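You operate a simulated robot arm through the tools that you are given. There is no shell and no other tool. Be economical: measure what you need, move in short steps, check, and stop when the job is done.

You are at the controls of a simulated two-armed robot. One attempt, no reset.

## Task
On the blue workbench, fold the grey cloth in half, so that its two short edges meet.

It is judged by the outcome, as a careful person would: the job done as asked, and still so three seconds after it is handed in. It fails if anything else is knocked over, pushed out of place, dropped, spilled or broken. Flat cloth is picked up by pressing the open fingertips on it (5 to 10 N) and closing them slowly along it; thin cloth reads only 2 to 8 mm in the jaws.

## Robot
Two 7-joint arms with two-finger grippers on one trunk, on a base that drives. Base frame: it is fixed to the floor where the robot stands at the start and does not move with it; the origin is under the middle of the robot, x ahead of it, y to its left, z up; the surface under the hand at the start is at about z = 800. Lengths are in mm, angles in degrees, forces in N, time in s.
The left shoulder is at the start at [99, 161, 924], the right one opposite. With the tool pointing down near the work surface each hand reaches from about 300 to 780 mm from the robot's upright axis, wherever it stands, measured 20 degrees to its own side. Places, roughly: blue workbench [600, -700, 800]. Payload 2.45 kg a hand.
The TCP of each hand is the grasp point between the finger pads, 26 mm short of the fingertips. In the tool frame z runs along the fingers and y along their closing line. Largest opening 96 mm; the body of the gripper starts 69 mm behind the TCP.
Orientation is that of the tool frame in the base frame, as [roll, pitch, yaw] about the fixed x, y, z axes, in that order (R = Rz(yaw) Ry(pitch) Rx(roll)). With the fingers straight down and closing along the base's y, the tool's x points along the base's -x, its y along +y and its z along -z.

## Interface
- The arms move only by the tool move_arm. It takes "left_deltas", "right_deltas" or both (then of equal length, played together; a hand with none holds still); each is a list of rows, each an object (a shift or turn left out is 0, a gripper value left out holds the last) with "angular": the turn, a rotation vector about the tool's x, y, z in degrees, a list of three; "linear": the shift along the tool's x, y, z in mm, a list of three; "claw": the opening, from 0 (shut) to 1 (fully open). In form: [{"angular": [rx, ry, rz], "linear": [tx, ty, tz], "claw": claw}, ...]. A call has 1 to 10 rows; each row shifts and turns the commanded pose from where the row before left it, along the tool's axes as they then stand. Rows are played at 5 a second. More than 50 mm and 8.6 degrees between two rows, or a gripper value outside its range, and nothing of the call is played. A pose out of reach is approached as far as the arm can. The call stops where the force on the tool passes 40 N (or 10 N more than at its start, if that is more) or the arm is blocked; 0.2 s more then pass. The fingers move at their own pace and stop on an object; they squeeze with about 45 N. The grip force told is the motor's: it shows also when the fingers shut on nothing. Time passes only in rows, and 0.2 s behind the last, so rows that do not move let the fingers close. It gives the time, the measured TCP pose, the force on the tool (base axes), the opening and the grip force at its end, in the units of the frame above (readings bear some noise), with the torque about the TCP (base axes, N m) and any sound that the robot's microphone picked up.
- Cameras (640 x 400 px; columns grow to the right, rows downward): "scene" is now at [279.7, -31.4, 1366.1]; the picture's right is [-0.37, -0.93, 0.00], its down [-0.86, 0.34, -0.39] and it looks along [0.36, -0.14, -0.92] (base axes); focal length 256 px, centre (320, 200). "left" rides on the left gripper at [82, -3, -98] in its tool frame; the picture's right is [0.04, 1.00, 0.00], its down [-0.73, 0.03, -0.68] and it looks along [-0.68, 0.03, 0.73] (tool axes); focal length 256 px, centre (320, 200). "right" rides on the right gripper at [82, 3, -98] in its tool frame; the picture's right is [-0.04, 1.00, 0.00], its down [-0.73, -0.03, -0.68] and it looks along [-0.68, -0.03, 0.73] (tool axes); focal length 256 px, centre (320, 200).
- camera(camera): a new picture of that camera. No time passes.
- move_column(by): slides the trunk up (or, below 0, down) by that many mm; the arms and the scene camera ride with it, the base frame stays. It gives what a move gives, with no picture.
- roll_base(legs): drives the robot by 1 to 6 legs, each [ahead, left, turn to the left] in mm, mm and degrees, along the robot's own axes; the way and the turn of a leg run together, so that a leg with both is an arc; at most 1500 mm and 180 degrees a leg. The arms and the cameras ride along, it lands a little off, and it stops where it bumps. It gives what a move gives.
- turn_head(pan, tilt): turns the head with the scene camera to pan (to the left, within 120 degrees either way) and tilt (down, from -29 to 69), counted from straight ahead of the robot. It gives what a move gives.
- probe_pixels(camera, pixels): for up to 12 pixels [column, row] of the newest picture of that camera ("zoom" is the newest enlarged one), the place [x, y, z] in the base frame of the surface seen there, good to about 3 mm, but the place of the scene camera against the robot may be out by one fixed shift of up to 25 mm in any direction. No time passes.
- close_up(camera, box): a new picture of the part [left, top, right, bottom] of that camera's present view, enlarged. No time passes.
- sign_off(): hands the job in; it is judged then, once.

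Go step by step. Measure first, check grasps and placings, and put right what went wrong. The budget is 80 turns and 62 pictures, counting those below and the enlarged ones. Unless the task says otherwise, let go and move clear before handing in, and close with one line.

The tools are called as a command line: name --argument value ..., lists and objects as JSON in quotes. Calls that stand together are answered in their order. move_arm: Moves the arms, as the interface text tells. Its arguments: {"type":"object","properties":{"left_deltas":{"type":"array","items":{"type":"object","properties":{"angular":{"type":"array","items":{"type":"number"}},"linear":{"type":"array","items":{"type":"number"}},"claw":{"type":"number"}}}},"right_deltas":{"type":"array","items":{"type":"object","properties":{"angular":{"type":"array","items":{"type":"number"}},"linear":{"type":"array","items":{"type":"number"}},"claw":{"type":"number"}}}}},"required":[]} The other tools are called the same way: move_column (by) slides the trunk up or down; roll_base (legs) drives the base; turn_head (pan, tilt) turns the head that bears the scene camera; camera (camera) takes a picture; probe_pixels (camera, pixels) gives the place of the surface under pixels of a picture; close_up (camera, box) takes an enlarged picture of a part of a camera's view; sign_off () hands the job in.

At the start:

```text
time_s: 0.0
left_eef_pos: [553.1, 188.7, 988.1]
left_ee_rot: [180.0, 0.0, 180.0]
left_ft_force: [-0.4, 0.6, 0.6]
left_moment: [0.04, 0.0, 0.0]
left_width: 96.3
left_gripper_force: 0.1
right_eef_pos: [376.1, -251.5, 1006.4]
right_ee_rot: [-180.0, -0.1, 180.0]
right_ft_force: [-0.8, 0.8, 0.2]
right_moment: [0.02, 0.0, 0.02]
right_width: 95.7
right_gripper_force: 0.2
trunk travel left (down, up): [-100.0, 467.0]
robot x, y, heading: [-2.8, -4.2, -0.1]
head pan, tilt: [-21.4, 66.8]
```

scene: 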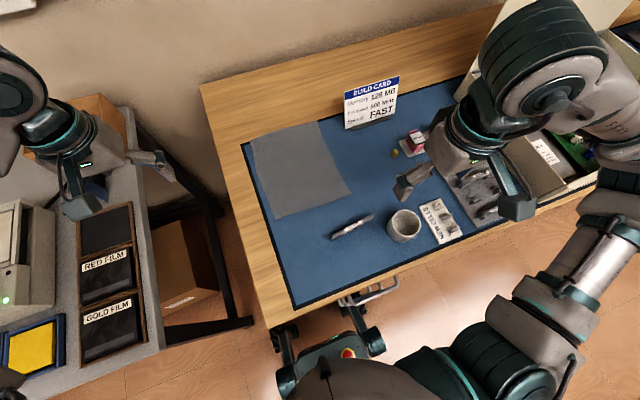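
right: 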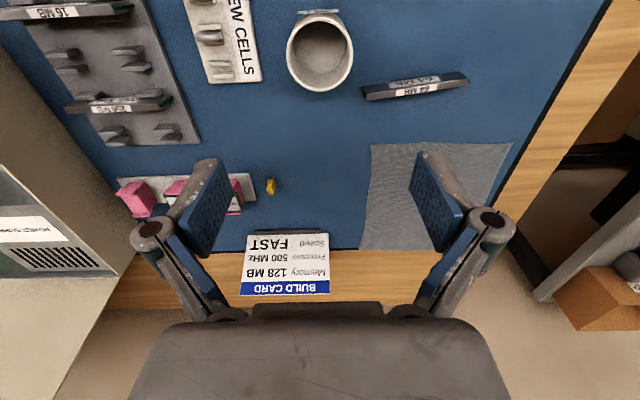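
left: 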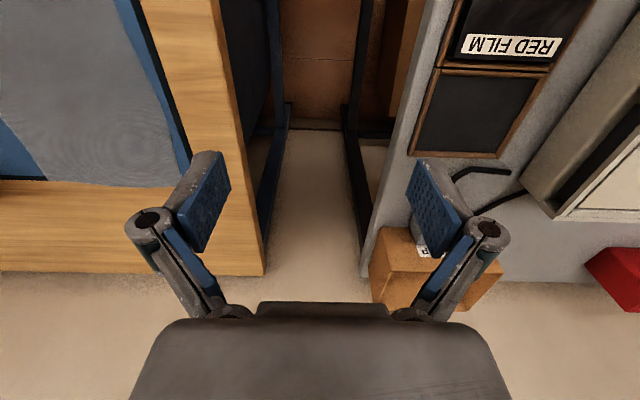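

The grey cloth shows in the scene at about pixels (250,138), (318,122), (352,195), (276,218). I'll probe its corners and the things near it.

close_up --camera "scene" --box '[220, 70, 480, 260]'

probe_pixels --camera "scene" --pixels '[[251, 139], [317, 123], [350, 194], [276, 217], [300, 170], [352, 227], [403, 226], [372, 105], [260, 200], [220, 120], [347, 128], [398, 118]]'

probe_pixels --camera "right" --pixels '[[372, 145], [512, 143], [362, 247], [420, 240], [390, 180], [415, 87], [330, 280], [320, 50]]'

```text
2.11 times, centred on (350, 165) of scene
```

zoom: 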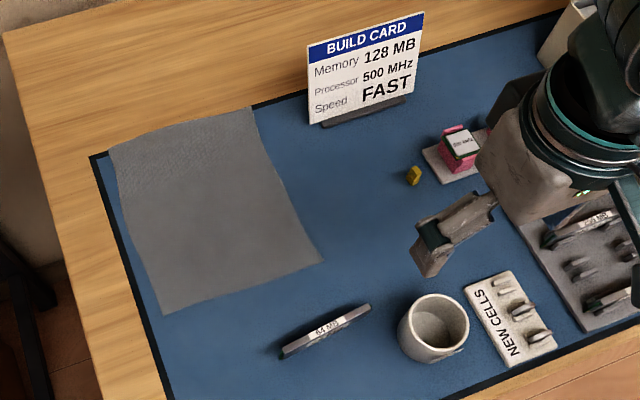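

```text
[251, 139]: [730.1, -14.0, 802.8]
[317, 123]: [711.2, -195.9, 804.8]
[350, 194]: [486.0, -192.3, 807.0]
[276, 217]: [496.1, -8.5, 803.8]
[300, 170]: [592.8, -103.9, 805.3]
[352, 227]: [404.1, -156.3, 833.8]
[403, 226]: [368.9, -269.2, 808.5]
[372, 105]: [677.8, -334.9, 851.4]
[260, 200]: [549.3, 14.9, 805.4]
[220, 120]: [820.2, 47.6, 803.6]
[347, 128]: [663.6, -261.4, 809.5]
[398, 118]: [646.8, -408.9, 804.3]
```

```text
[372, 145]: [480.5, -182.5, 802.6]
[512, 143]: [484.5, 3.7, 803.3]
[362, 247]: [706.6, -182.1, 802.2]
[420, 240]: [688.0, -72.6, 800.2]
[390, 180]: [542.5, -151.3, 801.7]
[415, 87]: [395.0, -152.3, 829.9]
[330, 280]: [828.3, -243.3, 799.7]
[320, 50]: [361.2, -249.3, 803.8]
```

Cloth spans about x 482..715, y -183..3 at z≈802; the short edges are the near (x≈482) and far (x≈715) ones. I'll fold the far edge toward the robot using both hands, first hovering over the far edge to measure it.

move_arm --left_deltas '[{"linear": [-14.5, -34.8, 9.7], "claw": 0.3}, {"linear": [-14.5, -34.8, 9.7]}, {"linear": [-14.5, -34.8, 9.7]}, {"linear": [-14.5, -34.8, 9.7]}, {"linear": [-14.5, -34.8, 9.7]}, {"linear": [-14.5, -34.8, 9.7]}]' --right_deltas '[{"linear": [-44, 14.5, 12.7], "claw": 0.3}, {"linear": [-44, 14.5, 12.7]}, {"linear": [-44, 14.5, 12.7]}, {"linear": [-44, 14.5, 12.7]}, {"linear": [-44, 14.5, 12.7]}, {"linear": [-44, 14.5, 12.7]}]'

camera --camera "left"

camera --camera "right"

camera --camera "scene"

```text
time_s: 1.4
left_eef_pos: [639.5, -19.9, 931.0]
left_ee_rot: [179.9, 0.1, -180.0]
left_ft_force: [0.5, -0.2, -0.1]
left_moment: [-0.01, 0.01, 0.03]
left_width: 28.8
left_gripper_force: 0.1
right_eef_pos: [638.5, -165.4, 933.8]
right_ee_rot: [-179.9, 0.0, -179.9]
right_ft_force: [-0.3, 0.4, -0.3]
right_moment: [0.02, 0.05, 0.01]
right_width: 28.9
right_gripper_force: 0.1
trunk travel left (down, up): [-100.0, 467.0]
robot x, y, heading: [-1.6, 1.6, 0.2]
head pan, tilt: [-21.4, 66.8]
```

```text
57 pictures are left
```

left: 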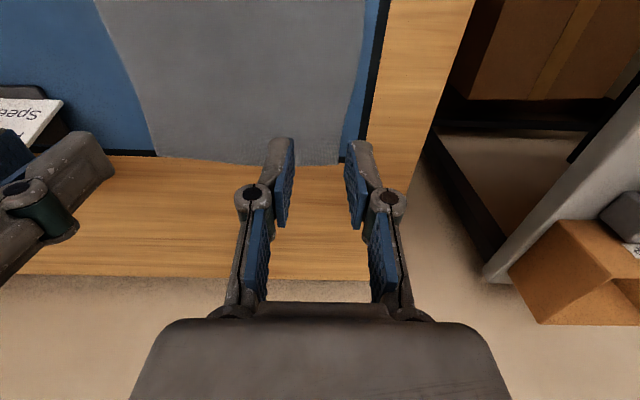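

```text
56 pictures are left
```

right: 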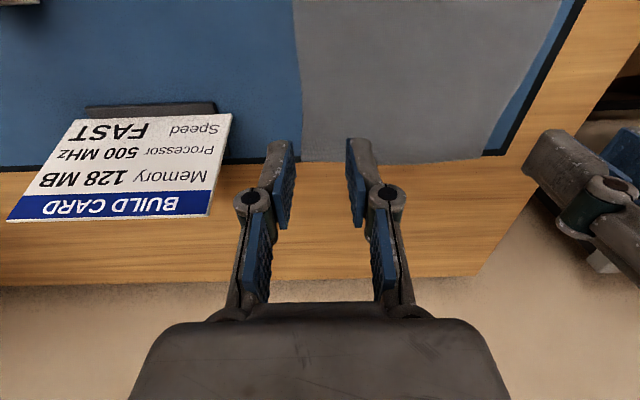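

```text
55 pictures are left
```

scene: 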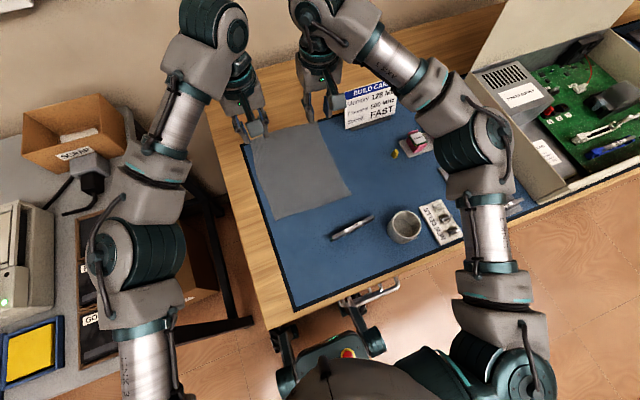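

Far edge is visible in the right view from (302,162) to (482,156) and in the left view from (155,157) to (330,164). Probing these.

probe_pixels --camera "right" --pixels '[[305, 158], [330, 159], [400, 161], [440, 160], [478, 154], [300, 100], [510, 100], [210, 120], [294, 10]]'

probe_pixels --camera "left" --pixels '[[158, 155], [200, 159], [250, 162], [330, 162], [346, 120], [358, 60], [110, 40]]'

```text
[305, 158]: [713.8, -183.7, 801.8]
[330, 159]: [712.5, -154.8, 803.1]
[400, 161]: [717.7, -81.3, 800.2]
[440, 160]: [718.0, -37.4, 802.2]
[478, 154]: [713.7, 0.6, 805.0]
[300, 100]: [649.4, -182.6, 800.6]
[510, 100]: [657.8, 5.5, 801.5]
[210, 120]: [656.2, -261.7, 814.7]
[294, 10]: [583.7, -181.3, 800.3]
```

```text
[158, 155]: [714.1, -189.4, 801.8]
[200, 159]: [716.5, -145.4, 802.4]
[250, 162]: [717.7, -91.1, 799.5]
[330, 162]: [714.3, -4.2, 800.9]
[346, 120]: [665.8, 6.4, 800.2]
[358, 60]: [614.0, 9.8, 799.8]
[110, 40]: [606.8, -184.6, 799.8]
```

Far edge lies at x≈717, corners at y≈-186 and y≈+2. Going to hover just above the two far corners.

move_arm --left_deltas '[{"linear": [-27, -1, 27]}, {"linear": [-27, -1, 27]}, {"linear": [-26.5, -1, 29]}, {}]' --right_deltas '[{"linear": [-27, 1.5, 28]}, {"linear": [-27, 1.5, 28]}, {"linear": [-27.5, 1.5, 30]}, {}]'

camera --camera "left"

camera --camera "right"

```text
time_s: 2.4
left_eef_pos: [703.0, -13.4, 847.2]
left_ee_rot: [180.0, 0.3, -180.0]
left_ft_force: [-0.4, 0.5, 0.5]
left_moment: [0.02, 0.0, -0.01]
left_width: 28.7
left_gripper_force: 0.0
left hand out of reach, approached as far as the arm can: row 2, 3
right_eef_pos: [718.3, -157.8, 849.7]
right_ee_rot: [-179.9, 0.3, -179.9]
right_ft_force: [-0.5, -0.4, 0.1]
right_moment: [-0.02, -0.03, 0.03]
right_width: 28.7
right_gripper_force: 0.1
trunk travel left (down, up): [-100.0, 467.0]
robot x, y, heading: [0.3, -1.0, 0.0]
head pan, tilt: [-21.4, 66.8]
```

```text
54 pictures are left
```

left: 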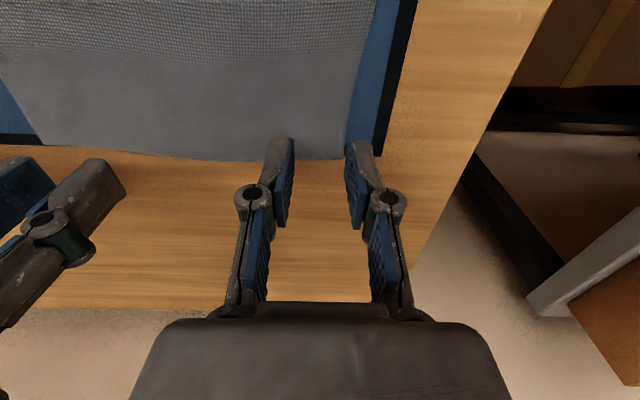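

```text
53 pictures are left
```

right: 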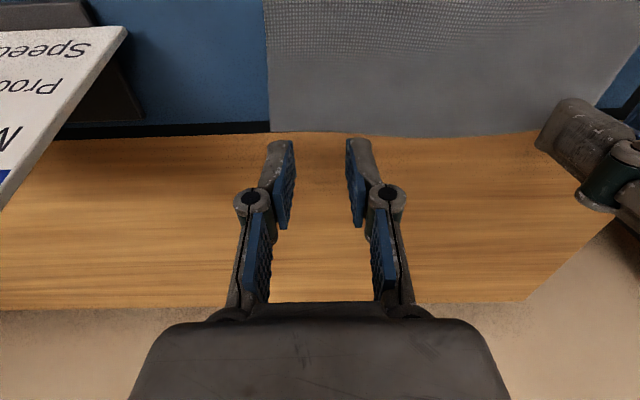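

The left hand falls about 17 mm short, so the base needs to come nearer. I'll lift the hands and look at the clearance between base and bench.

move_arm --left_deltas '[{"linear": [10, 0, -40]}, {"linear": [10, 0, -40]}]' --right_deltas '[{"linear": [10, 0, -40]}, {"linear": [10, 0, -40]}]'

turn_head --pan -20 --tilt 69

close_up --camera "scene" --box '[200, 220, 488, 400]'

probe_pixels --camera "zoom" --pixels '[[180, 180], [400, 130], [380, 275], [330, 290], [420, 170], [180, 300], [560, 60], [600, 180], [250, 235], [330, 180]]'

```text
time_s: 3.0
left_eef_pos: [677.6, -11.8, 928.3]
left_ee_rot: [179.8, 0.4, -179.9]
left_ft_force: [0.3, -0.3, -0.1]
left_moment: [0.02, -0.07, 0.0]
left_width: 28.8
left_gripper_force: 0.0
left hand out of reach, approached as far as the arm can: row 2
right_eef_pos: [696.0, -160.6, 930.4]
right_ee_rot: [179.9, 0.4, -180.0]
right_ft_force: [-0.4, 0.0, -1.1]
right_moment: [0.03, -0.04, -0.01]
right_width: 28.7
right_gripper_force: 0.1
trunk travel left (down, up): [-100.0, 467.0]
robot x, y, heading: [0.8, -3.4, 0.0]
head pan, tilt: [-21.4, 66.8]
```

```text
time_s: 3.6
left_eef_pos: [679.7, -10.8, 924.8]
left_ee_rot: [179.9, 0.2, 180.0]
left_ft_force: [-0.8, -0.2, -0.3]
left_moment: [0.01, 0.01, 0.01]
left_width: 28.7
left_gripper_force: 0.0
right_eef_pos: [698.2, -160.4, 928.2]
right_ee_rot: [179.8, 0.2, -180.0]
right_ft_force: [0.4, 0.2, -0.1]
right_moment: [0.02, 0.0, 0.02]
right_width: 28.9
right_gripper_force: 0.0
trunk travel left (down, up): [-100.0, 467.0]
robot x, y, heading: [1.2, -0.3, -0.1]
head pan, tilt: [-20.0, 68.8]
```

```text
2.22 times, centred on (344, 310) of scene
```

zoom: 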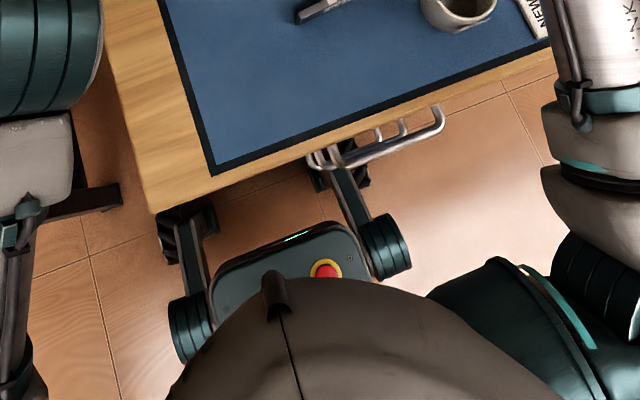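

```text
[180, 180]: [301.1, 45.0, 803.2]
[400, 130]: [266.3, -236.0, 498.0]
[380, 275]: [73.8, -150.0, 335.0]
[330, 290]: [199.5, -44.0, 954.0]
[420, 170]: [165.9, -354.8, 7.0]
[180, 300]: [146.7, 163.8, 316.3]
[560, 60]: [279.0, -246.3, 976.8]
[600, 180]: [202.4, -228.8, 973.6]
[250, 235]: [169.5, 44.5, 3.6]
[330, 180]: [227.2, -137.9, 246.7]
```

Base legs sit freely under the bench (bench edge x≈300, body x≲200), so a small drive (35 ahead, 75 right) looks safe. I'll pull the hands up and back first, then drive.

move_arm --left_deltas '[{"linear": [40, 0, -25]}, {"linear": [40, 0, -25]}, {"linear": [0, 0, -20]}]' --right_deltas '[{"linear": [40, 0, -25]}, {"linear": [40, 0, -25]}, {"linear": [0, 0, -20]}]'

roll_base --legs '[[0, -75, 0], [35, 0, 0]]'

```text
time_s: 4.4
left_eef_pos: [639.5, -29.0, 1001.8]
left_ee_rot: [180.0, 0.4, 179.9]
left_ft_force: [-0.5, -0.2, -0.6]
left_moment: [-0.01, -0.04, -0.03]
left_width: 28.6
left_gripper_force: 0.0
left hand out of reach, approached as far as the arm can: row 1, 2, 3
right_eef_pos: [618.4, -159.5, 996.7]
right_ee_rot: [-180.0, 0.2, -179.9]
right_ft_force: [-0.7, 0.7, -0.6]
right_moment: [0.01, -0.03, -0.05]
right_width: 29.0
right_gripper_force: 0.1
trunk travel left (down, up): [-100.0, 467.0]
robot x, y, heading: [0.6, 3.7, -0.0]
head pan, tilt: [-20.0, 68.8]
```

```text
time_s: 5.9
left_eef_pos: [658.8, -105.4, 1005.3]
left_ee_rot: [179.2, 1.0, -179.7]
left_ft_force: [-1.3, 1.9, -1.3]
left_moment: [-0.2, -0.15, 0.01]
left_width: 28.7
left_gripper_force: 0.0
right_eef_pos: [645.5, -237.9, 1005.0]
right_ee_rot: [179.1, 0.7, -179.4]
right_ft_force: [2.1, 1.6, 2.4]
right_moment: [-0.06, 0.2, 0.0]
right_width: 29.0
right_gripper_force: 0.0
trunk travel left (down, up): [-100.0, 467.0]
robot x, y, heading: [28.9, -71.1, 0.6]
head pan, tilt: [-20.0, 68.8]
```

Drive went fine (base at 29, -71). Moving both hands back over the far corners, still high.

move_arm --left_deltas '[{"linear": [-10, 30, 15]}, {"linear": [-10, 30, 25]}, {"linear": [-10, 22, 35]}, {"linear": [-11, 0, 30]}, {}]' --right_deltas '[{"linear": [-10, 30, 15]}, {"linear": [-15, 30, 25]}, {"linear": [-15, 17, 35]}, {"linear": [-15, 0, 30]}, {}]'

camera --camera "left"

camera --camera "right"

```text
time_s: 7.1
left_eef_pos: [725.0, -38.6, 914.5]
left_ee_rot: [179.4, 0.9, -179.8]
left_ft_force: [0.0, 0.9, -0.2]
left_moment: [-0.02, 0.03, 0.02]
left_width: 28.8
left_gripper_force: 0.1
left hand out of reach, approached as far as the arm can: row 1, 2, 3
right_eef_pos: [701.0, -154.6, 897.6]
right_ee_rot: [179.3, 0.7, -179.4]
right_ft_force: [0.3, 0.5, -0.1]
right_moment: [-0.01, 0.02, 0.02]
right_width: 28.7
right_gripper_force: 0.0
trunk travel left (down, up): [-100.0, 467.0]
robot x, y, heading: [32.2, -68.7, 0.7]
head pan, tilt: [-20.0, 68.8]
```

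```text
51 pictures are left
```

left: 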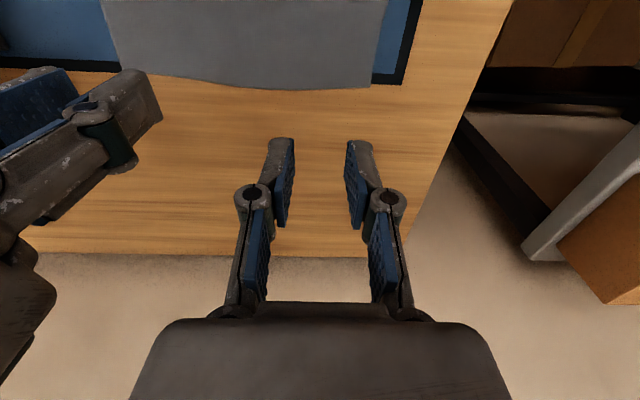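

```text
50 pictures are left
```

right: 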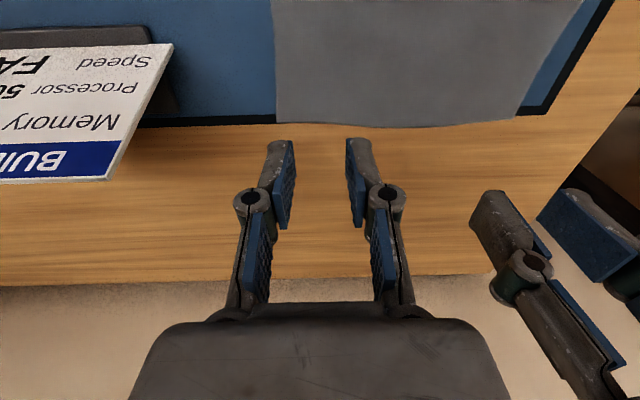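

Left is at x 725 (its commanded pose had been ahead); probing the far edge again in the current frame.

probe_pixels --camera "right" --pixels '[[280, 118], [330, 120], [400, 123], [460, 120], [512, 112], [276, 60]]'

probe_pixels --camera "left" --pixels '[[125, 70], [200, 80], [280, 86], [366, 82], [376, 50]]'

```text
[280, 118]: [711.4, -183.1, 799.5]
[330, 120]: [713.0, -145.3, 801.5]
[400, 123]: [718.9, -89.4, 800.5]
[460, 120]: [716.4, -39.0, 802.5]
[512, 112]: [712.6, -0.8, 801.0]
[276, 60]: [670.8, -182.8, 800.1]
```

```text
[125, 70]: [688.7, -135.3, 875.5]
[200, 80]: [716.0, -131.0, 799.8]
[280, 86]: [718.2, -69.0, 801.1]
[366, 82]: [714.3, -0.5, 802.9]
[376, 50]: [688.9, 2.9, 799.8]
```

Frame is consistent. Moving to hover ~14 mm above the cloth at both corners.

move_arm --left_deltas '[{"linear": [3, 8, 30]}, {"linear": [3, 7.6, 30]}, {"linear": [0, 0, 14]}, {}]' --right_deltas '[{"linear": [-8, -3.4, 20]}, {"linear": [-8, -3, 20]}, {"linear": [0, 0, 17]}, {}]'

camera --camera "left"

camera --camera "right"

```text
time_s: 8.1
left_eef_pos: [745.5, -30.2, 846.6]
left_ee_rot: [179.2, 0.6, -179.7]
left_ft_force: [-0.3, -0.8, 0.5]
left_moment: [0.01, -0.05, -0.01]
left_width: 28.5
left_gripper_force: 0.1
left hand out of reach, approached as far as the arm can: row 1, 2
right_eef_pos: [719.5, -159.8, 840.4]
right_ee_rot: [179.4, 0.6, -179.4]
right_ft_force: [0.0, 0.1, 0.0]
right_moment: [0.02, -0.01, -0.01]
right_width: 28.7
right_gripper_force: 0.1
trunk travel left (down, up): [-100.0, 467.0]
robot x, y, heading: [31.6, -73.1, 0.6]
head pan, tilt: [-20.0, 68.8]
```

```text
49 pictures are left
```

left: 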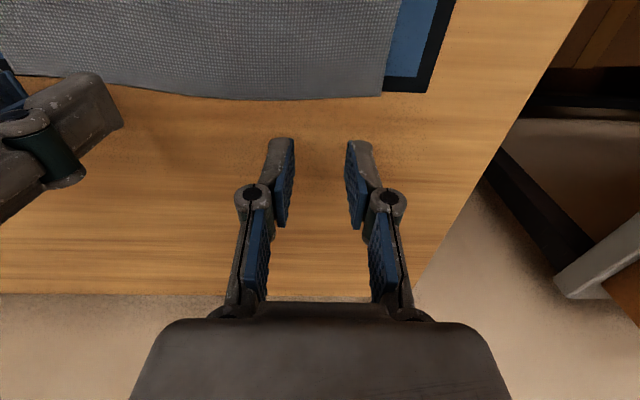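

```text
48 pictures are left
```

right: 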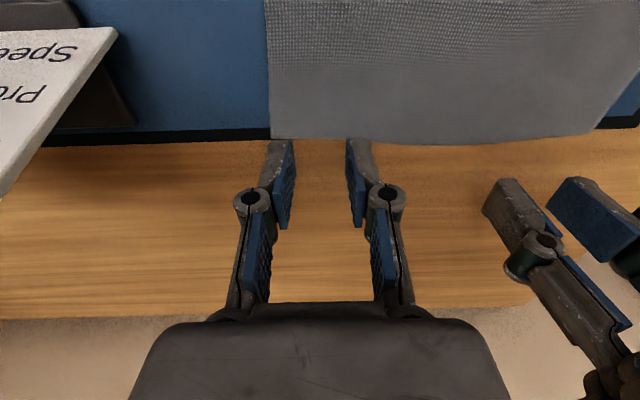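

Left hand is now at its commanded pose; shifting it back 26 mm and 7 mm left.

move_arm --left_deltas '[{"linear": [13, 3.5, 0]}, {"linear": [13.5, 3.5, 0]}, {}]'

camera --camera "left"

```text
time_s: 8.9
left_eef_pos: [744.7, -31.8, 847.7]
left_ee_rot: [179.1, 0.7, -179.6]
left_ft_force: [0.1, 0.2, -0.5]
left_moment: [0.03, 0.02, 0.01]
left_width: 28.5
left_gripper_force: 0.2
left hand out of reach, approached as far as the arm can: row 1, 2
right_eef_pos: [719.9, -160.2, 840.5]
right_ee_rot: [179.3, 0.6, -179.3]
right_ft_force: [0.9, -0.2, 0.0]
right_moment: [0.0, -0.02, 0.01]
right_width: 28.9
right_gripper_force: 0.0
trunk travel left (down, up): [-100.0, 467.0]
robot x, y, heading: [32.4, -70.0, 0.6]
head pan, tilt: [-20.0, 68.8]
```

```text
47 pictures are left
```

left: 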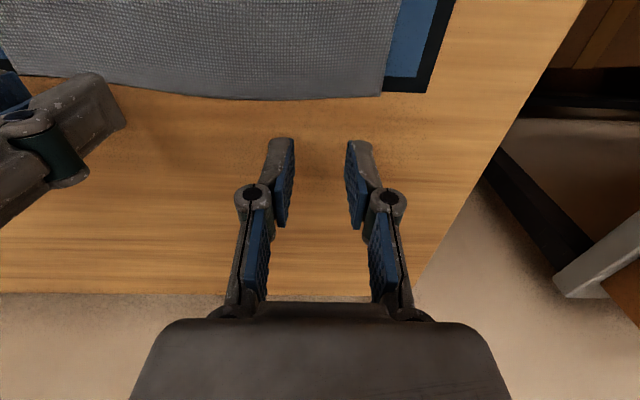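

The left arm is stuck against a joint limit rather than pure distance (its command is behind and lower than where it is). I'll raise and move it out left to recover a good posture.

move_arm --left_deltas '[{"linear": [0, 0, -48]}, {"linear": [0, 0, -48]}, {"linear": [0, 30, -35]}, {"linear": [20, 40, -10]}, {"linear": [20, 40, 0]}, {"linear": [20, 40, 0]}, {"linear": [20, 0, 0]}, {}]'

camera --camera "scene"

```text
time_s: 10.7
left_eef_pos: [721.2, 118.3, 1007.3]
left_ee_rot: [179.4, 0.9, -179.7]
left_ft_force: [0.6, 0.7, -0.3]
left_moment: [0.01, 0.0, -0.03]
left_width: 28.9
left_gripper_force: 0.0
left hand out of reach, approached as far as the arm can: row 1, 2, 3, 4, 5, 6, 7
right_eef_pos: [719.3, -160.0, 839.9]
right_ee_rot: [179.3, 0.5, -179.3]
right_ft_force: [0.4, 0.0, -0.2]
right_moment: [0.03, -0.01, -0.01]
right_width: 28.9
right_gripper_force: 0.0
trunk travel left (down, up): [-100.0, 467.0]
robot x, y, heading: [30.9, -73.9, 1.0]
head pan, tilt: [-20.0, 68.8]
```

```text
46 pictures are left
```

scene: 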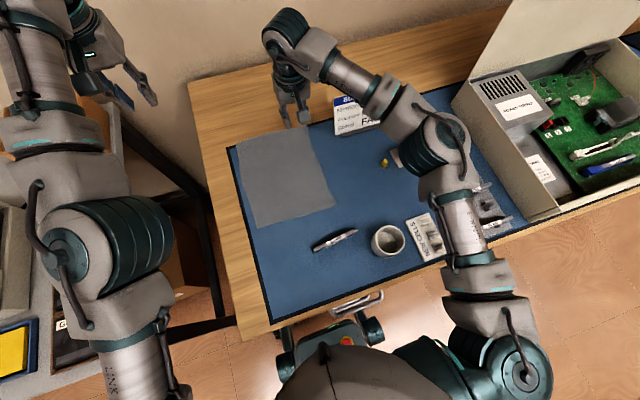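

The left arm appears stretched straight (singular) in the scene. I'll draw it inward and down toward its comfortable zone, clear of the bench's left side.

move_arm --left_deltas '[{"linear": [40, 0, 5]}, {"linear": [40, 0, 5]}, {"linear": [40, 0, 5]}, {"linear": [40, 0, 5]}, {}, {}]'

```text
time_s: 12.1
left_eef_pos: [559.3, 117.7, 983.5]
left_ee_rot: [179.4, 0.8, -179.7]
left_ft_force: [-0.2, -0.6, -0.5]
left_moment: [0.03, 0.02, 0.03]
left_width: 29.2
left_gripper_force: 0.1
left hand out of reach, approached as far as the arm can: row 1
right_eef_pos: [719.2, -159.4, 839.8]
right_ee_rot: [179.3, 0.4, -179.3]
right_ft_force: [-0.1, 0.1, 0.0]
right_moment: [-0.01, -0.01, -0.02]
right_width: 28.8
right_gripper_force: 0.1
trunk travel left (down, up): [-100.0, 467.0]
robot x, y, heading: [31.4, -70.2, 0.8]
head pan, tilt: [-20.0, 68.8]
```

Left arm is free again. Lowering it first, then going out at low height.

move_arm --left_deltas '[{"linear": [-8, -30, 30]}, {"linear": [-8, -30, 30]}, {"linear": [-10, -35, 30]}, {"linear": [-15, -35, 25]}, {"linear": [-30, -7, 10]}, {"linear": [-30, -3, 8]}, {"linear": [-30, 0, 5]}, {"linear": [-28, 0, 5]}, {}]'

camera --camera "left"

```text
time_s: 14.1
left_eef_pos: [721.3, -19.5, 839.8]
left_ee_rot: [179.4, 0.8, -179.8]
left_ft_force: [0.2, 0.3, 0.2]
left_moment: [-0.02, -0.04, -0.01]
left_width: 28.9
left_gripper_force: 0.1
right_eef_pos: [718.8, -160.5, 840.1]
right_ee_rot: [179.3, 0.5, -179.3]
right_ft_force: [-0.5, -1.0, 1.0]
right_moment: [0.01, -0.02, 0.02]
right_width: 28.5
right_gripper_force: 0.1
trunk travel left (down, up): [-100.0, 467.0]
robot x, y, heading: [29.4, -69.6, 1.0]
head pan, tilt: [-20.0, 68.8]
```

```text
45 pictures are left
```

left: 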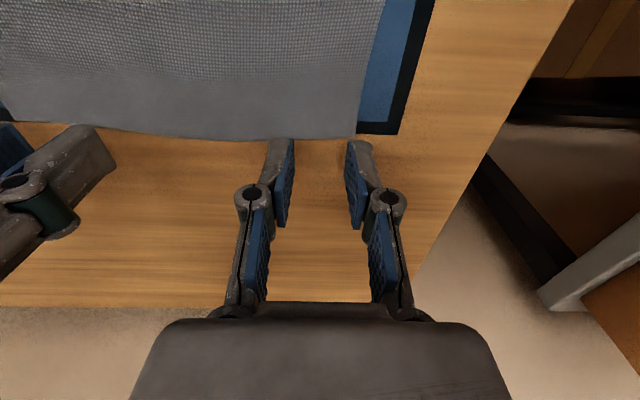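

Both hands in place with ~7 mm overlap. Shifting 5 mm inward for a firmer overlap and lowering to near contact.

move_arm --left_deltas '[{"linear": [5, -3.5, 4]}, {"linear": [0, 0, 4]}, {"linear": [0, 0, 3]}, {}]' --right_deltas '[{"linear": [5, 0, 4]}, {"linear": [0, 0, 4]}, {"linear": [0, 0, 3]}, {}]'

```text
time_s: 15.1
left_eef_pos: [716.7, -21.9, 828.6]
left_ee_rot: [179.3, 0.8, -179.7]
left_ft_force: [0.5, 0.4, -0.6]
left_moment: [0.01, -0.02, 0.01]
left_width: 28.7
left_gripper_force: 0.0
right_eef_pos: [713.4, -160.6, 828.8]
right_ee_rot: [179.2, 0.5, -179.3]
right_ft_force: [-0.5, 0.3, 0.1]
right_moment: [-0.04, 0.0, 0.01]
right_width: 29.0
right_gripper_force: 0.0
trunk travel left (down, up): [-100.0, 467.0]
robot x, y, heading: [33.5, -72.9, 0.8]
head pan, tilt: [-20.0, 68.8]
```

move_arm --left_deltas '[{"linear": [0, 0, 1.5]}, {"linear": [0, 0, 1]}, {}]' --right_deltas '[{"linear": [0, 0, 1.5]}, {"linear": [0, 0, 1]}, {}]'

```text
time_s: 15.9
left_eef_pos: [716.5, -22.5, 828.4]
left_ee_rot: [179.3, 0.9, -179.6]
left_ft_force: [1.2, 1.1, 2.9]
left_moment: [-0.11, -0.01, 0.03]
left_width: 28.8
left_gripper_force: 0.1
right_eef_pos: [714.5, -161.0, 826.3]
right_ee_rot: [179.3, 0.6, -179.3]
right_ft_force: [1.8, -0.3, 6.5]
right_moment: [-0.14, 0.05, 0.05]
right_width: 28.8
right_gripper_force: 0.0
trunk travel left (down, up): [-100.0, 467.0]
robot x, y, heading: [32.1, -71.4, 0.7]
head pan, tilt: [-20.0, 68.8]
```

Contact: left 2.9 N, right 6.5 N. Pressing slightly more, then closing slowly.

move_arm --left_deltas '[{"linear": [0, 0, 1.0]}, {}]' --right_deltas '[{"linear": [0, 0, 0.3]}, {}]'

```text
time_s: 16.5
left_eef_pos: [716.2, -22.0, 828.6]
left_ee_rot: [179.2, 0.8, -179.7]
left_ft_force: [3.0, -0.5, 9.4]
left_moment: [-0.18, 0.02, 0.05]
left_width: 29.3
left_gripper_force: 0.3
right_eef_pos: [714.9, -160.2, 826.9]
right_ee_rot: [179.1, 0.6, -179.3]
right_ft_force: [1.8, -0.1, 8.1]
right_moment: [-0.18, 0.02, 0.05]
right_width: 29.5
right_gripper_force: 0.2
trunk travel left (down, up): [-100.0, 467.0]
robot x, y, heading: [32.2, -70.9, 0.8]
head pan, tilt: [-20.0, 68.8]
```

Press is 9.4 N and 8.1 N, in range. Closing slowly.

move_arm --left_deltas '[{"claw": 0.27}, {"claw": 0.23}, {"claw": 0.19}, {"claw": 0.15}, {"claw": 0.11}, {"claw": 0.08}, {"claw": 0.05}, {"claw": 0.02}, {"claw": 0.0}, {}]' --right_deltas '[{"claw": 0.27}, {"claw": 0.23}, {"claw": 0.19}, {"claw": 0.15}, {"claw": 0.11}, {"claw": 0.08}, {"claw": 0.05}, {"claw": 0.02}, {"claw": 0.0}, {}]'

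camera --camera "left"

camera --camera "right"

```text
time_s: 18.7
left_eef_pos: [716.8, -23.0, 826.2]
left_ee_rot: [179.3, 0.9, -179.6]
left_ft_force: [0.2, 0.5, 12.6]
left_moment: [-0.11, 0.08, 0.0]
left_width: 0.5
left_gripper_force: 27.2
right_eef_pos: [714.8, -160.7, 826.1]
right_ee_rot: [179.2, 0.6, -179.3]
right_ft_force: [0.3, 0.9, 0.5]
right_moment: [0.01, 0.03, -0.03]
right_width: 0.0
right_gripper_force: 28.3
trunk travel left (down, up): [-100.0, 467.0]
robot x, y, heading: [26.8, -68.1, 0.8]
head pan, tilt: [-20.0, 68.8]
```

```text
44 pictures are left
```

left: 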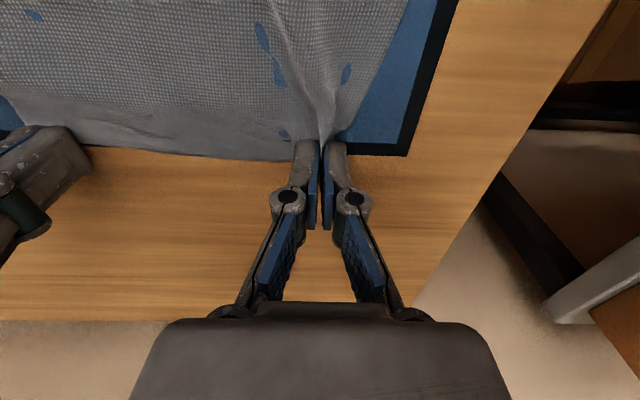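

```text
43 pictures are left
```

right: 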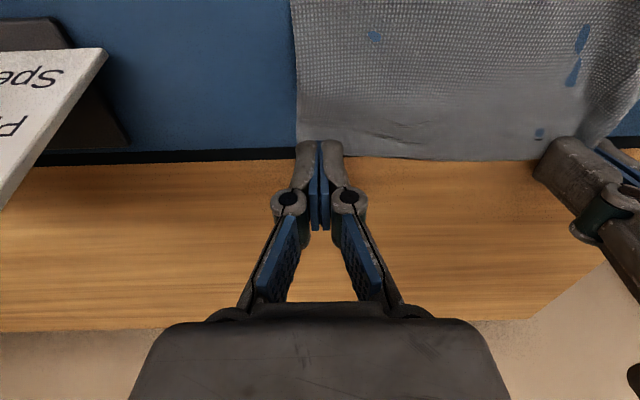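

Left seems to hold a ridge (0.5 mm, uncertain), right slipped (0.0). I'll reopen the right, move it slightly farther in, and press again.

move_arm --right_deltas '[{"linear": [0, 0, -4], "claw": 0.0}, {"linear": [4, 0, 0], "claw": 0.35}, {"linear": [0, 0, 0]}, {"linear": [0, 0, 2]}, {"linear": [0, 0, 2]}, {}]'

close_up --camera "left" --box '[220, 80, 420, 205]'

```text
time_s: 20.1
left_eef_pos: [717.2, -22.8, 826.3]
left_ee_rot: [179.3, 0.9, -179.7]
left_ft_force: [0.7, 0.3, 23.0]
left_moment: [-0.04, 0.19, -0.05]
left_width: 2.4
left_gripper_force: 35.3
right_eef_pos: [709.3, -160.6, 827.7]
right_ee_rot: [179.2, 0.6, -179.3]
right_ft_force: [0.5, -0.1, 0.9]
right_moment: [0.03, 0.01, -0.01]
right_width: 33.6
right_gripper_force: 0.5
trunk travel left (down, up): [-100.0, 467.0]
robot x, y, heading: [34.6, -70.0, 1.0]
head pan, tilt: [-20.0, 68.8]
```

```text
3.20 times, centred on (320, 142) of left
```

zoom: 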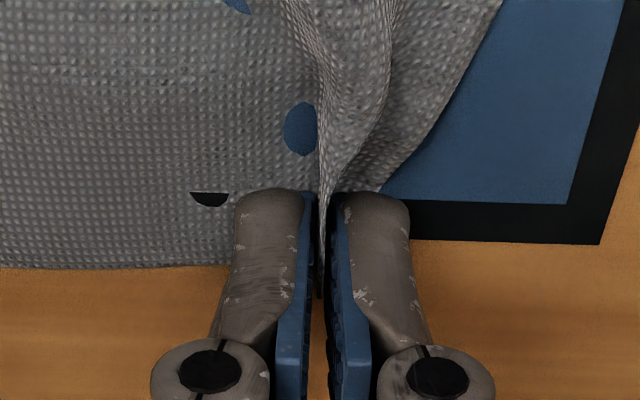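

Left now holds cloth (2.4 mm ridge visible in the close-up), though pressing 23 N; I'll ease it up and press the right.

move_arm --left_deltas '[{"linear": [0, 0, -1.5]}, {}, {}]' --right_deltas '[{"linear": [0, 0, 1]}, {"linear": [0, 0, 1]}, {}]'

```text
time_s: 20.9
left_eef_pos: [716.7, -23.0, 828.8]
left_ee_rot: [179.3, 1.0, -179.6]
left_ft_force: [0.1, 0.2, 1.5]
left_moment: [-0.04, -0.02, -0.01]
left_width: 3.7
left_gripper_force: 30.4
right_eef_pos: [709.8, -160.9, 826.4]
right_ee_rot: [179.4, 0.7, -179.2]
right_ft_force: [0.6, 0.5, 15.7]
right_moment: [0.03, 0.07, 0.05]
right_width: 35.8
right_gripper_force: 1.0
trunk travel left (down, up): [-100.0, 467.0]
robot x, y, heading: [34.9, -71.8, 0.8]
head pan, tilt: [-20.0, 68.8]
```

Right at 15.7 N; easing 0.5 mm and closing half-way, checking force.

move_arm --right_deltas '[{"linear": [0, 0, -0.5]}, {"claw": 0.31}, {"claw": 0.27}, {"claw": 0.23}, {"claw": 0.19}, {"claw": 0.15}]'

close_up --camera "right" --box '[220, 80, 420, 205]'

```text
time_s: 22.3
left_eef_pos: [716.0, -24.3, 830.4]
left_ee_rot: [179.3, 0.9, -179.7]
left_ft_force: [0.1, -3.6, -1.1]
left_moment: [-0.12, 0.0, 0.03]
left_width: 3.9
left_gripper_force: 30.8
right_eef_pos: [708.0, -161.8, 826.6]
right_ee_rot: [179.2, 0.7, -179.3]
right_ft_force: [-1.8, 2.8, 25.3]
right_moment: [0.44, 0.11, 0.05]
right_width: 15.0
right_gripper_force: 0.8
trunk travel left (down, up): [-100.0, 467.0]
robot x, y, heading: [30.1, -71.3, 0.6]
head pan, tilt: [-20.0, 68.8]
```

```text
3.20 times, centred on (320, 142) of right
```

zoom: 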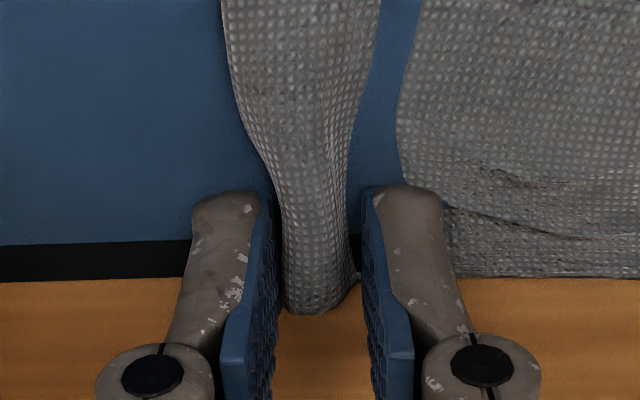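

A bulge of cloth stands between the right fingers; force is 25 N so I ease up 0.8 mm while finishing the close.

move_arm --right_deltas '[{"linear": [0, 0, -0.5]}, {"claw": 0.12}, {"linear": [0, 0, -0.3], "claw": 0.08}, {"claw": 0.05}, {"claw": 0.02}, {"claw": 0.0}, {}, {}]'

camera --camera "right"

camera --camera "left"

```text
time_s: 24.1
left_eef_pos: [716.2, -23.3, 827.3]
left_ee_rot: [179.3, 0.8, -179.7]
left_ft_force: [0.1, -12.9, -0.2]
left_moment: [-0.26, -0.01, 0.07]
left_width: 2.9
left_gripper_force: 31.6
right_eef_pos: [710.8, -159.8, 825.8]
right_ee_rot: [179.3, 0.7, -179.2]
right_ft_force: [-0.6, 13.2, 13.1]
right_moment: [0.42, 0.07, 0.09]
right_width: 1.6
right_gripper_force: 29.8
trunk travel left (down, up): [-100.0, 467.0]
robot x, y, heading: [36.1, -68.8, 0.7]
head pan, tilt: [-20.0, 68.8]
```

```text
40 pictures are left
```

right: 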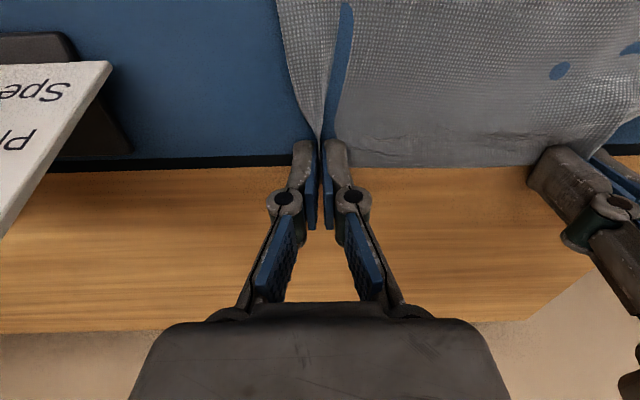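

```text
39 pictures are left
```

left: 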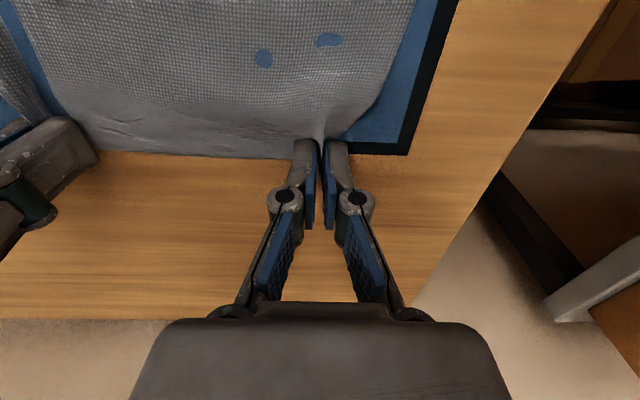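

Both hands hold cloth (2.9 and 1.6 mm) with 13 N tension between them. I'll relax 4 mm each and lift 30 mm to test.

move_arm --left_deltas '[{"linear": [0, -4, -2]}, {"linear": [0, 0, -8]}, {"linear": [3, 0, -10]}, {"linear": [3, 0, -10]}, {}]' --right_deltas '[{"linear": [0, 4, -2]}, {"linear": [0, 0, -8]}, {"linear": [3, 0, -10]}, {"linear": [3, 0, -10]}, {}]'

camera --camera "scene"

camera --camera "right"

```text
time_s: 25.3
left_eef_pos: [711.4, -26.2, 857.3]
left_ee_rot: [179.3, 0.8, -179.6]
left_ft_force: [0.2, -2.8, 0.6]
left_moment: [-0.08, 0.01, 0.03]
left_width: 1.1
left_gripper_force: 30.6
right_eef_pos: [704.0, -158.1, 855.2]
right_ee_rot: [179.3, 0.5, -179.3]
right_ft_force: [-0.1, 1.8, 2.6]
right_moment: [0.1, 0.03, -0.01]
right_width: 3.2
right_gripper_force: 30.2
trunk travel left (down, up): [-100.0, 467.0]
robot x, y, heading: [32.8, -71.4, 0.8]
head pan, tilt: [-20.0, 68.8]
```

```text
38 pictures are left
```

scene: 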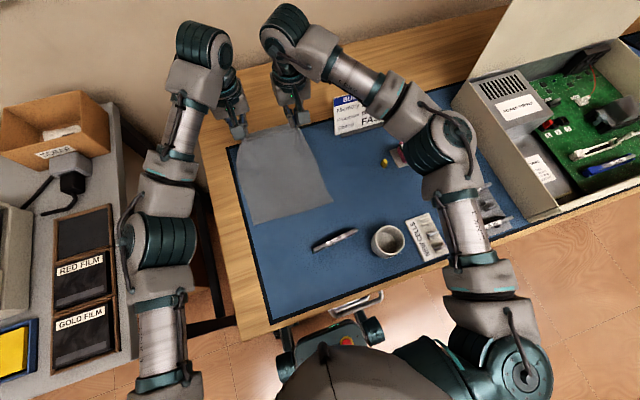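

```text
37 pictures are left
```

right: 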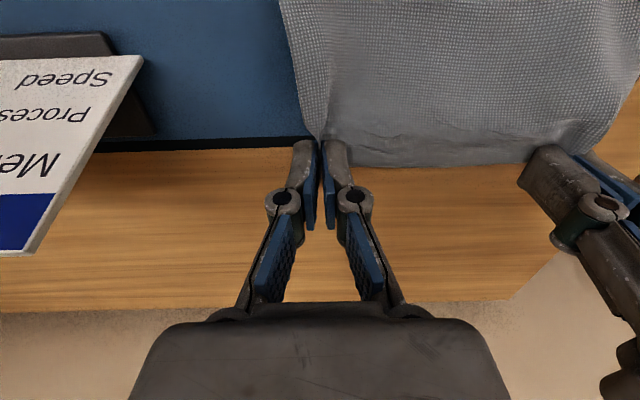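

The far edge is lifted cleanly by both hands. Sweeping it up along an arc to above the fold line.

move_arm --left_deltas '[{"linear": [10, 0, -21]}, {"linear": [14, 0, -21]}, {"linear": [15, 0, -13]}, {"linear": [16, 0, -11]}, {"linear": [14, 0, -6]}, {"linear": [14, 0, -4]}, {"linear": [14, 0, -2]}, {"linear": [14, 0, 0]}, {}]' --right_deltas '[{"linear": [10, 0, -21]}, {"linear": [14, 0, -21]}, {"linear": [14, 0, -13]}, {"linear": [14, 0, -11]}, {"linear": [13, 0, -6]}, {"linear": [13, 0, -4]}, {"linear": [13, 0, -2]}, {"linear": [13, 0, 0]}, {}]'

camera --camera "scene"

camera --camera "left"

```text
time_s: 27.3
left_eef_pos: [599.0, -29.2, 932.2]
left_ee_rot: [179.3, 0.7, -179.6]
left_ft_force: [0.4, -5.1, -1.8]
left_moment: [0.09, -0.01, 0.02]
left_width: 3.7
left_gripper_force: 37.8
right_eef_pos: [598.3, -158.7, 931.7]
right_ee_rot: [179.2, 0.6, -179.4]
right_ft_force: [-0.9, 5.5, -0.8]
right_moment: [-0.01, 0.02, -0.03]
right_width: 3.0
right_gripper_force: 35.9
trunk travel left (down, up): [-100.0, 467.0]
robot x, y, heading: [29.4, -68.6, 0.6]
head pan, tilt: [-20.0, 68.8]
```

```text
36 pictures are left
```

scene: 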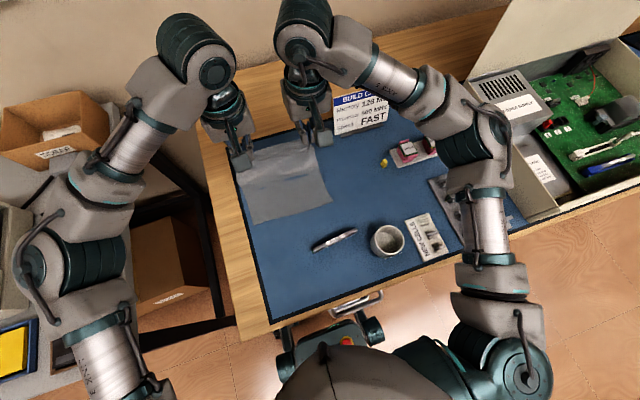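

```text
35 pictures are left
```

left: 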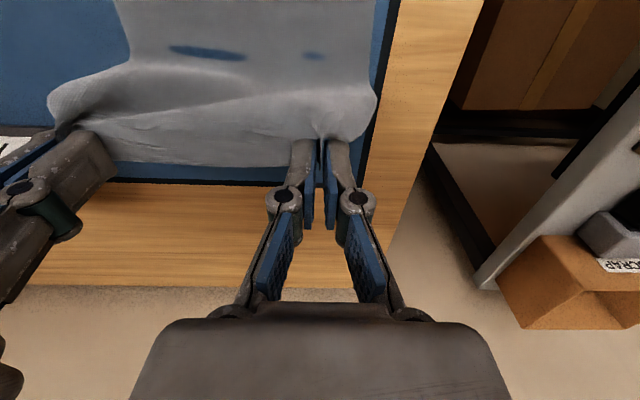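

Near half stays put and both grips hold (3.7/3.0 mm). Continuing over to the near side, tilting the hands so the fingers point forward as the edge comes over.

move_arm --left_deltas '[{"linear": [21.3, -2, -0.9], "angular": [0, -5, 0]}, {"linear": [19.6, 0, 1.8], "angular": [0, -5, 0]}, {"linear": [21.5, 0, 3.9], "angular": [0, -5, 0]}, {"linear": [21.8, 0, 5.4], "angular": [0, -5, 0]}, {"linear": [21.3, 0, 9.3], "angular": [0, -5, 0]}, {"linear": [20.8, 0, 11.8], "angular": [0, -5, 0]}, {}]' --right_deltas '[{"linear": [21.3, 2, -0.9], "angular": [0, -5, 0]}, {"linear": [19.6, 0, 1.8], "angular": [0, -5, 0]}, {"linear": [21.5, 0, 3.9], "angular": [0, -5, 0]}, {"linear": [21.8, 0, 5.4], "angular": [0, -5, 0]}, {"linear": [21.3, 0, 9.3], "angular": [0, -5, 0]}, {"linear": [20.8, 0, 11.8], "angular": [0, -5, 0]}, {}]'

camera --camera "scene"

camera --camera "right"

```text
time_s: 28.9
left_eef_pos: [487.5, -32.3, 874.9]
left_ee_rot: [179.2, 30.8, 179.9]
left_ft_force: [-0.4, -0.5, -0.6]
left_moment: [-0.03, -0.04, 0.02]
left_width: 4.2
left_gripper_force: 30.8
right_eef_pos: [486.7, -158.5, 874.9]
right_ee_rot: [179.2, 30.6, -179.8]
right_ft_force: [-4.1, 0.5, 3.8]
right_moment: [0.04, -0.05, 0.03]
right_width: 4.0
right_gripper_force: 30.6
trunk travel left (down, up): [-100.0, 467.0]
robot x, y, heading: [28.8, -69.6, 0.8]
head pan, tilt: [-20.0, 68.8]
```

```text
34 pictures are left
```

scene: 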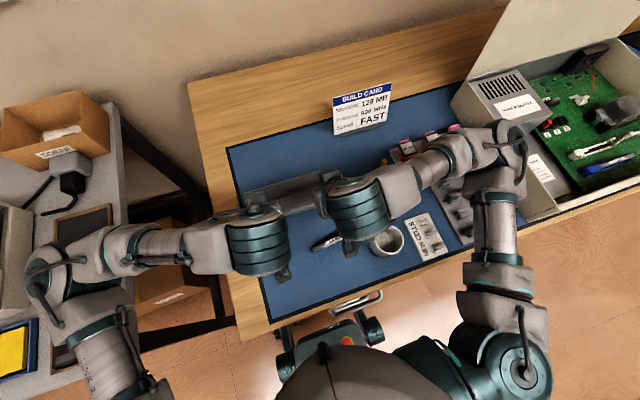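

```text
33 pictures are left
```

right: 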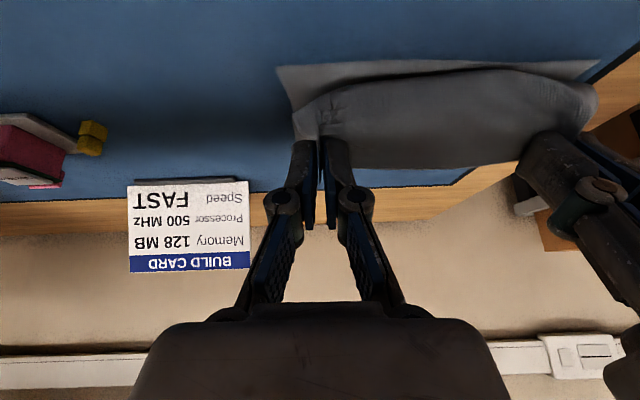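

Both grips hold and the loop is forming; the near edge shows in the right view at row ~65, columns 278–600. Probing where the lower near edge is.

probe_pixels --camera "right" --pixels '[[282, 70], [330, 68], [400, 66], [500, 68], [590, 66], [300, 120], [330, 100], [450, 110], [400, 168]]'

move_arm --right_deltas '[{}]'

```text
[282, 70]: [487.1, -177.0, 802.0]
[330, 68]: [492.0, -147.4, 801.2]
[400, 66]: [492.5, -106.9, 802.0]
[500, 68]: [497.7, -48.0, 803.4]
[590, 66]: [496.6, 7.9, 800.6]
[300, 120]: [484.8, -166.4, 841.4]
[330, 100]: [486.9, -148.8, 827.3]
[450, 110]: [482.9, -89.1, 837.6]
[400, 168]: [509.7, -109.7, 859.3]
```

```text
time_s: 29.3
left_eef_pos: [488.1, -31.0, 875.6]
left_ee_rot: [179.1, 30.8, 179.9]
left_ft_force: [0.4, -0.9, -0.4]
left_moment: [-0.05, -0.01, 0.01]
left_width: 3.9
left_gripper_force: 38.0
right_eef_pos: [487.1, -158.4, 874.6]
right_ee_rot: [179.1, 30.5, -179.8]
right_ft_force: [-0.2, 1.2, 0.4]
right_moment: [0.01, 0.03, 0.03]
right_width: 1.9
right_gripper_force: 30.3
trunk travel left (down, up): [-100.0, 467.0]
robot x, y, heading: [30.3, -67.6, 0.8]
head pan, tilt: [-20.0, 68.8]
```

The moving edge hangs at x≈484, z≈830 above the near edge. Checking the left side of the near edge before lowering.

camera --camera "left"

```text
32 pictures are left
```

left: 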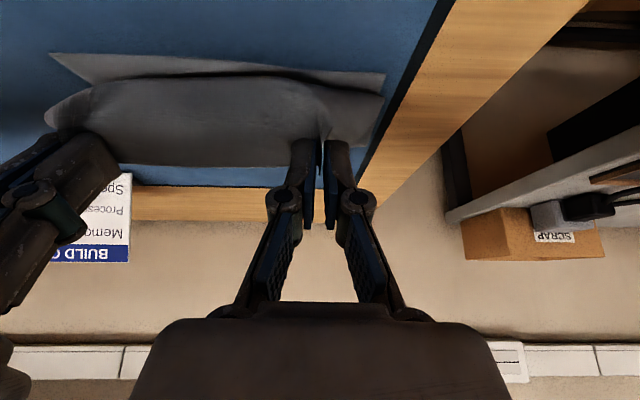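

probe_pixels --camera "left" --pixels '[[52, 57], [120, 60], [200, 64], [300, 70], [382, 75], [380, 92], [350, 88], [250, 80], [150, 80], [80, 95], [345, 125], [200, 120]]'

```text
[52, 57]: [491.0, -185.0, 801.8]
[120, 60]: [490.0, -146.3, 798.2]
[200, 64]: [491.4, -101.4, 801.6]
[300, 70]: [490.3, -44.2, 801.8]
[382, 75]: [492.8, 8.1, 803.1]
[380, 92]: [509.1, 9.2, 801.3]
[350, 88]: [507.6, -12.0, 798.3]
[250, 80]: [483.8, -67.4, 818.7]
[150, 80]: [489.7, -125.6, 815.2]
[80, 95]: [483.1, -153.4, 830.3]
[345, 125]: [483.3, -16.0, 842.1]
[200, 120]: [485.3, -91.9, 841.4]
```

The hanging edge (x≈484–490, z≈815) is right above the near edge (x≈490). Lowering straight down.

move_arm --left_deltas '[{"linear": [4, 1, 7]}, {"linear": [4, 1, 7]}, {"linear": [4, 1, 7]}, {"linear": [4, 1, 7]}, {"linear": [3, 0, 5]}, {}]' --right_deltas '[{"linear": [4, -0.5, 7]}, {"linear": [4, -0.5, 7]}, {"linear": [4, -0.5, 7]}, {"linear": [4, -0.5, 7]}, {"linear": [3, 0, 5]}, {}]'

camera --camera "left"

camera --camera "right"

```text
time_s: 30.7
left_eef_pos: [487.5, -26.7, 836.2]
left_ee_rot: [179.2, 30.8, 179.9]
left_ft_force: [0.6, -11.0, 1.2]
left_moment: [-0.3, 0.03, -0.09]
left_width: 1.6
left_gripper_force: 31.3
right_eef_pos: [488.4, -159.0, 835.7]
right_ee_rot: [179.1, 30.5, -179.7]
right_ft_force: [-0.2, 11.1, -0.1]
right_moment: [0.18, 0.02, 0.12]
right_width: 2.6
right_gripper_force: 33.8
trunk travel left (down, up): [-100.0, 467.0]
robot x, y, heading: [30.1, -69.2, 0.8]
head pan, tilt: [-20.0, 68.8]
```

```text
31 pictures are left
```

left: 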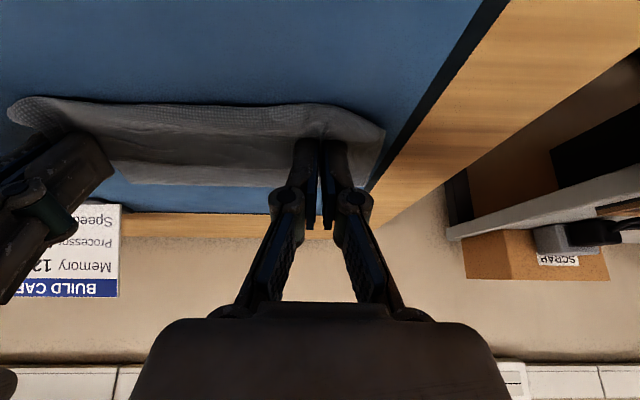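

```text
30 pictures are left
```

right: 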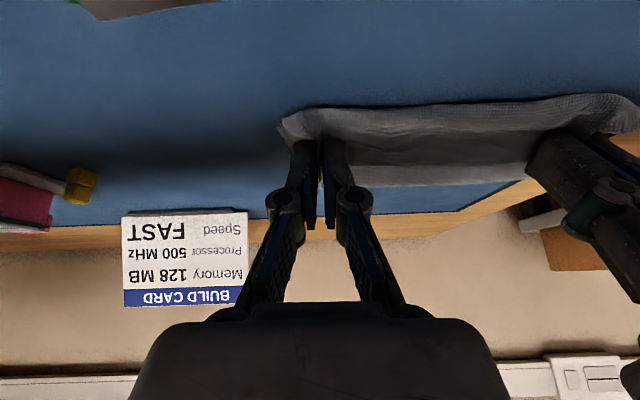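

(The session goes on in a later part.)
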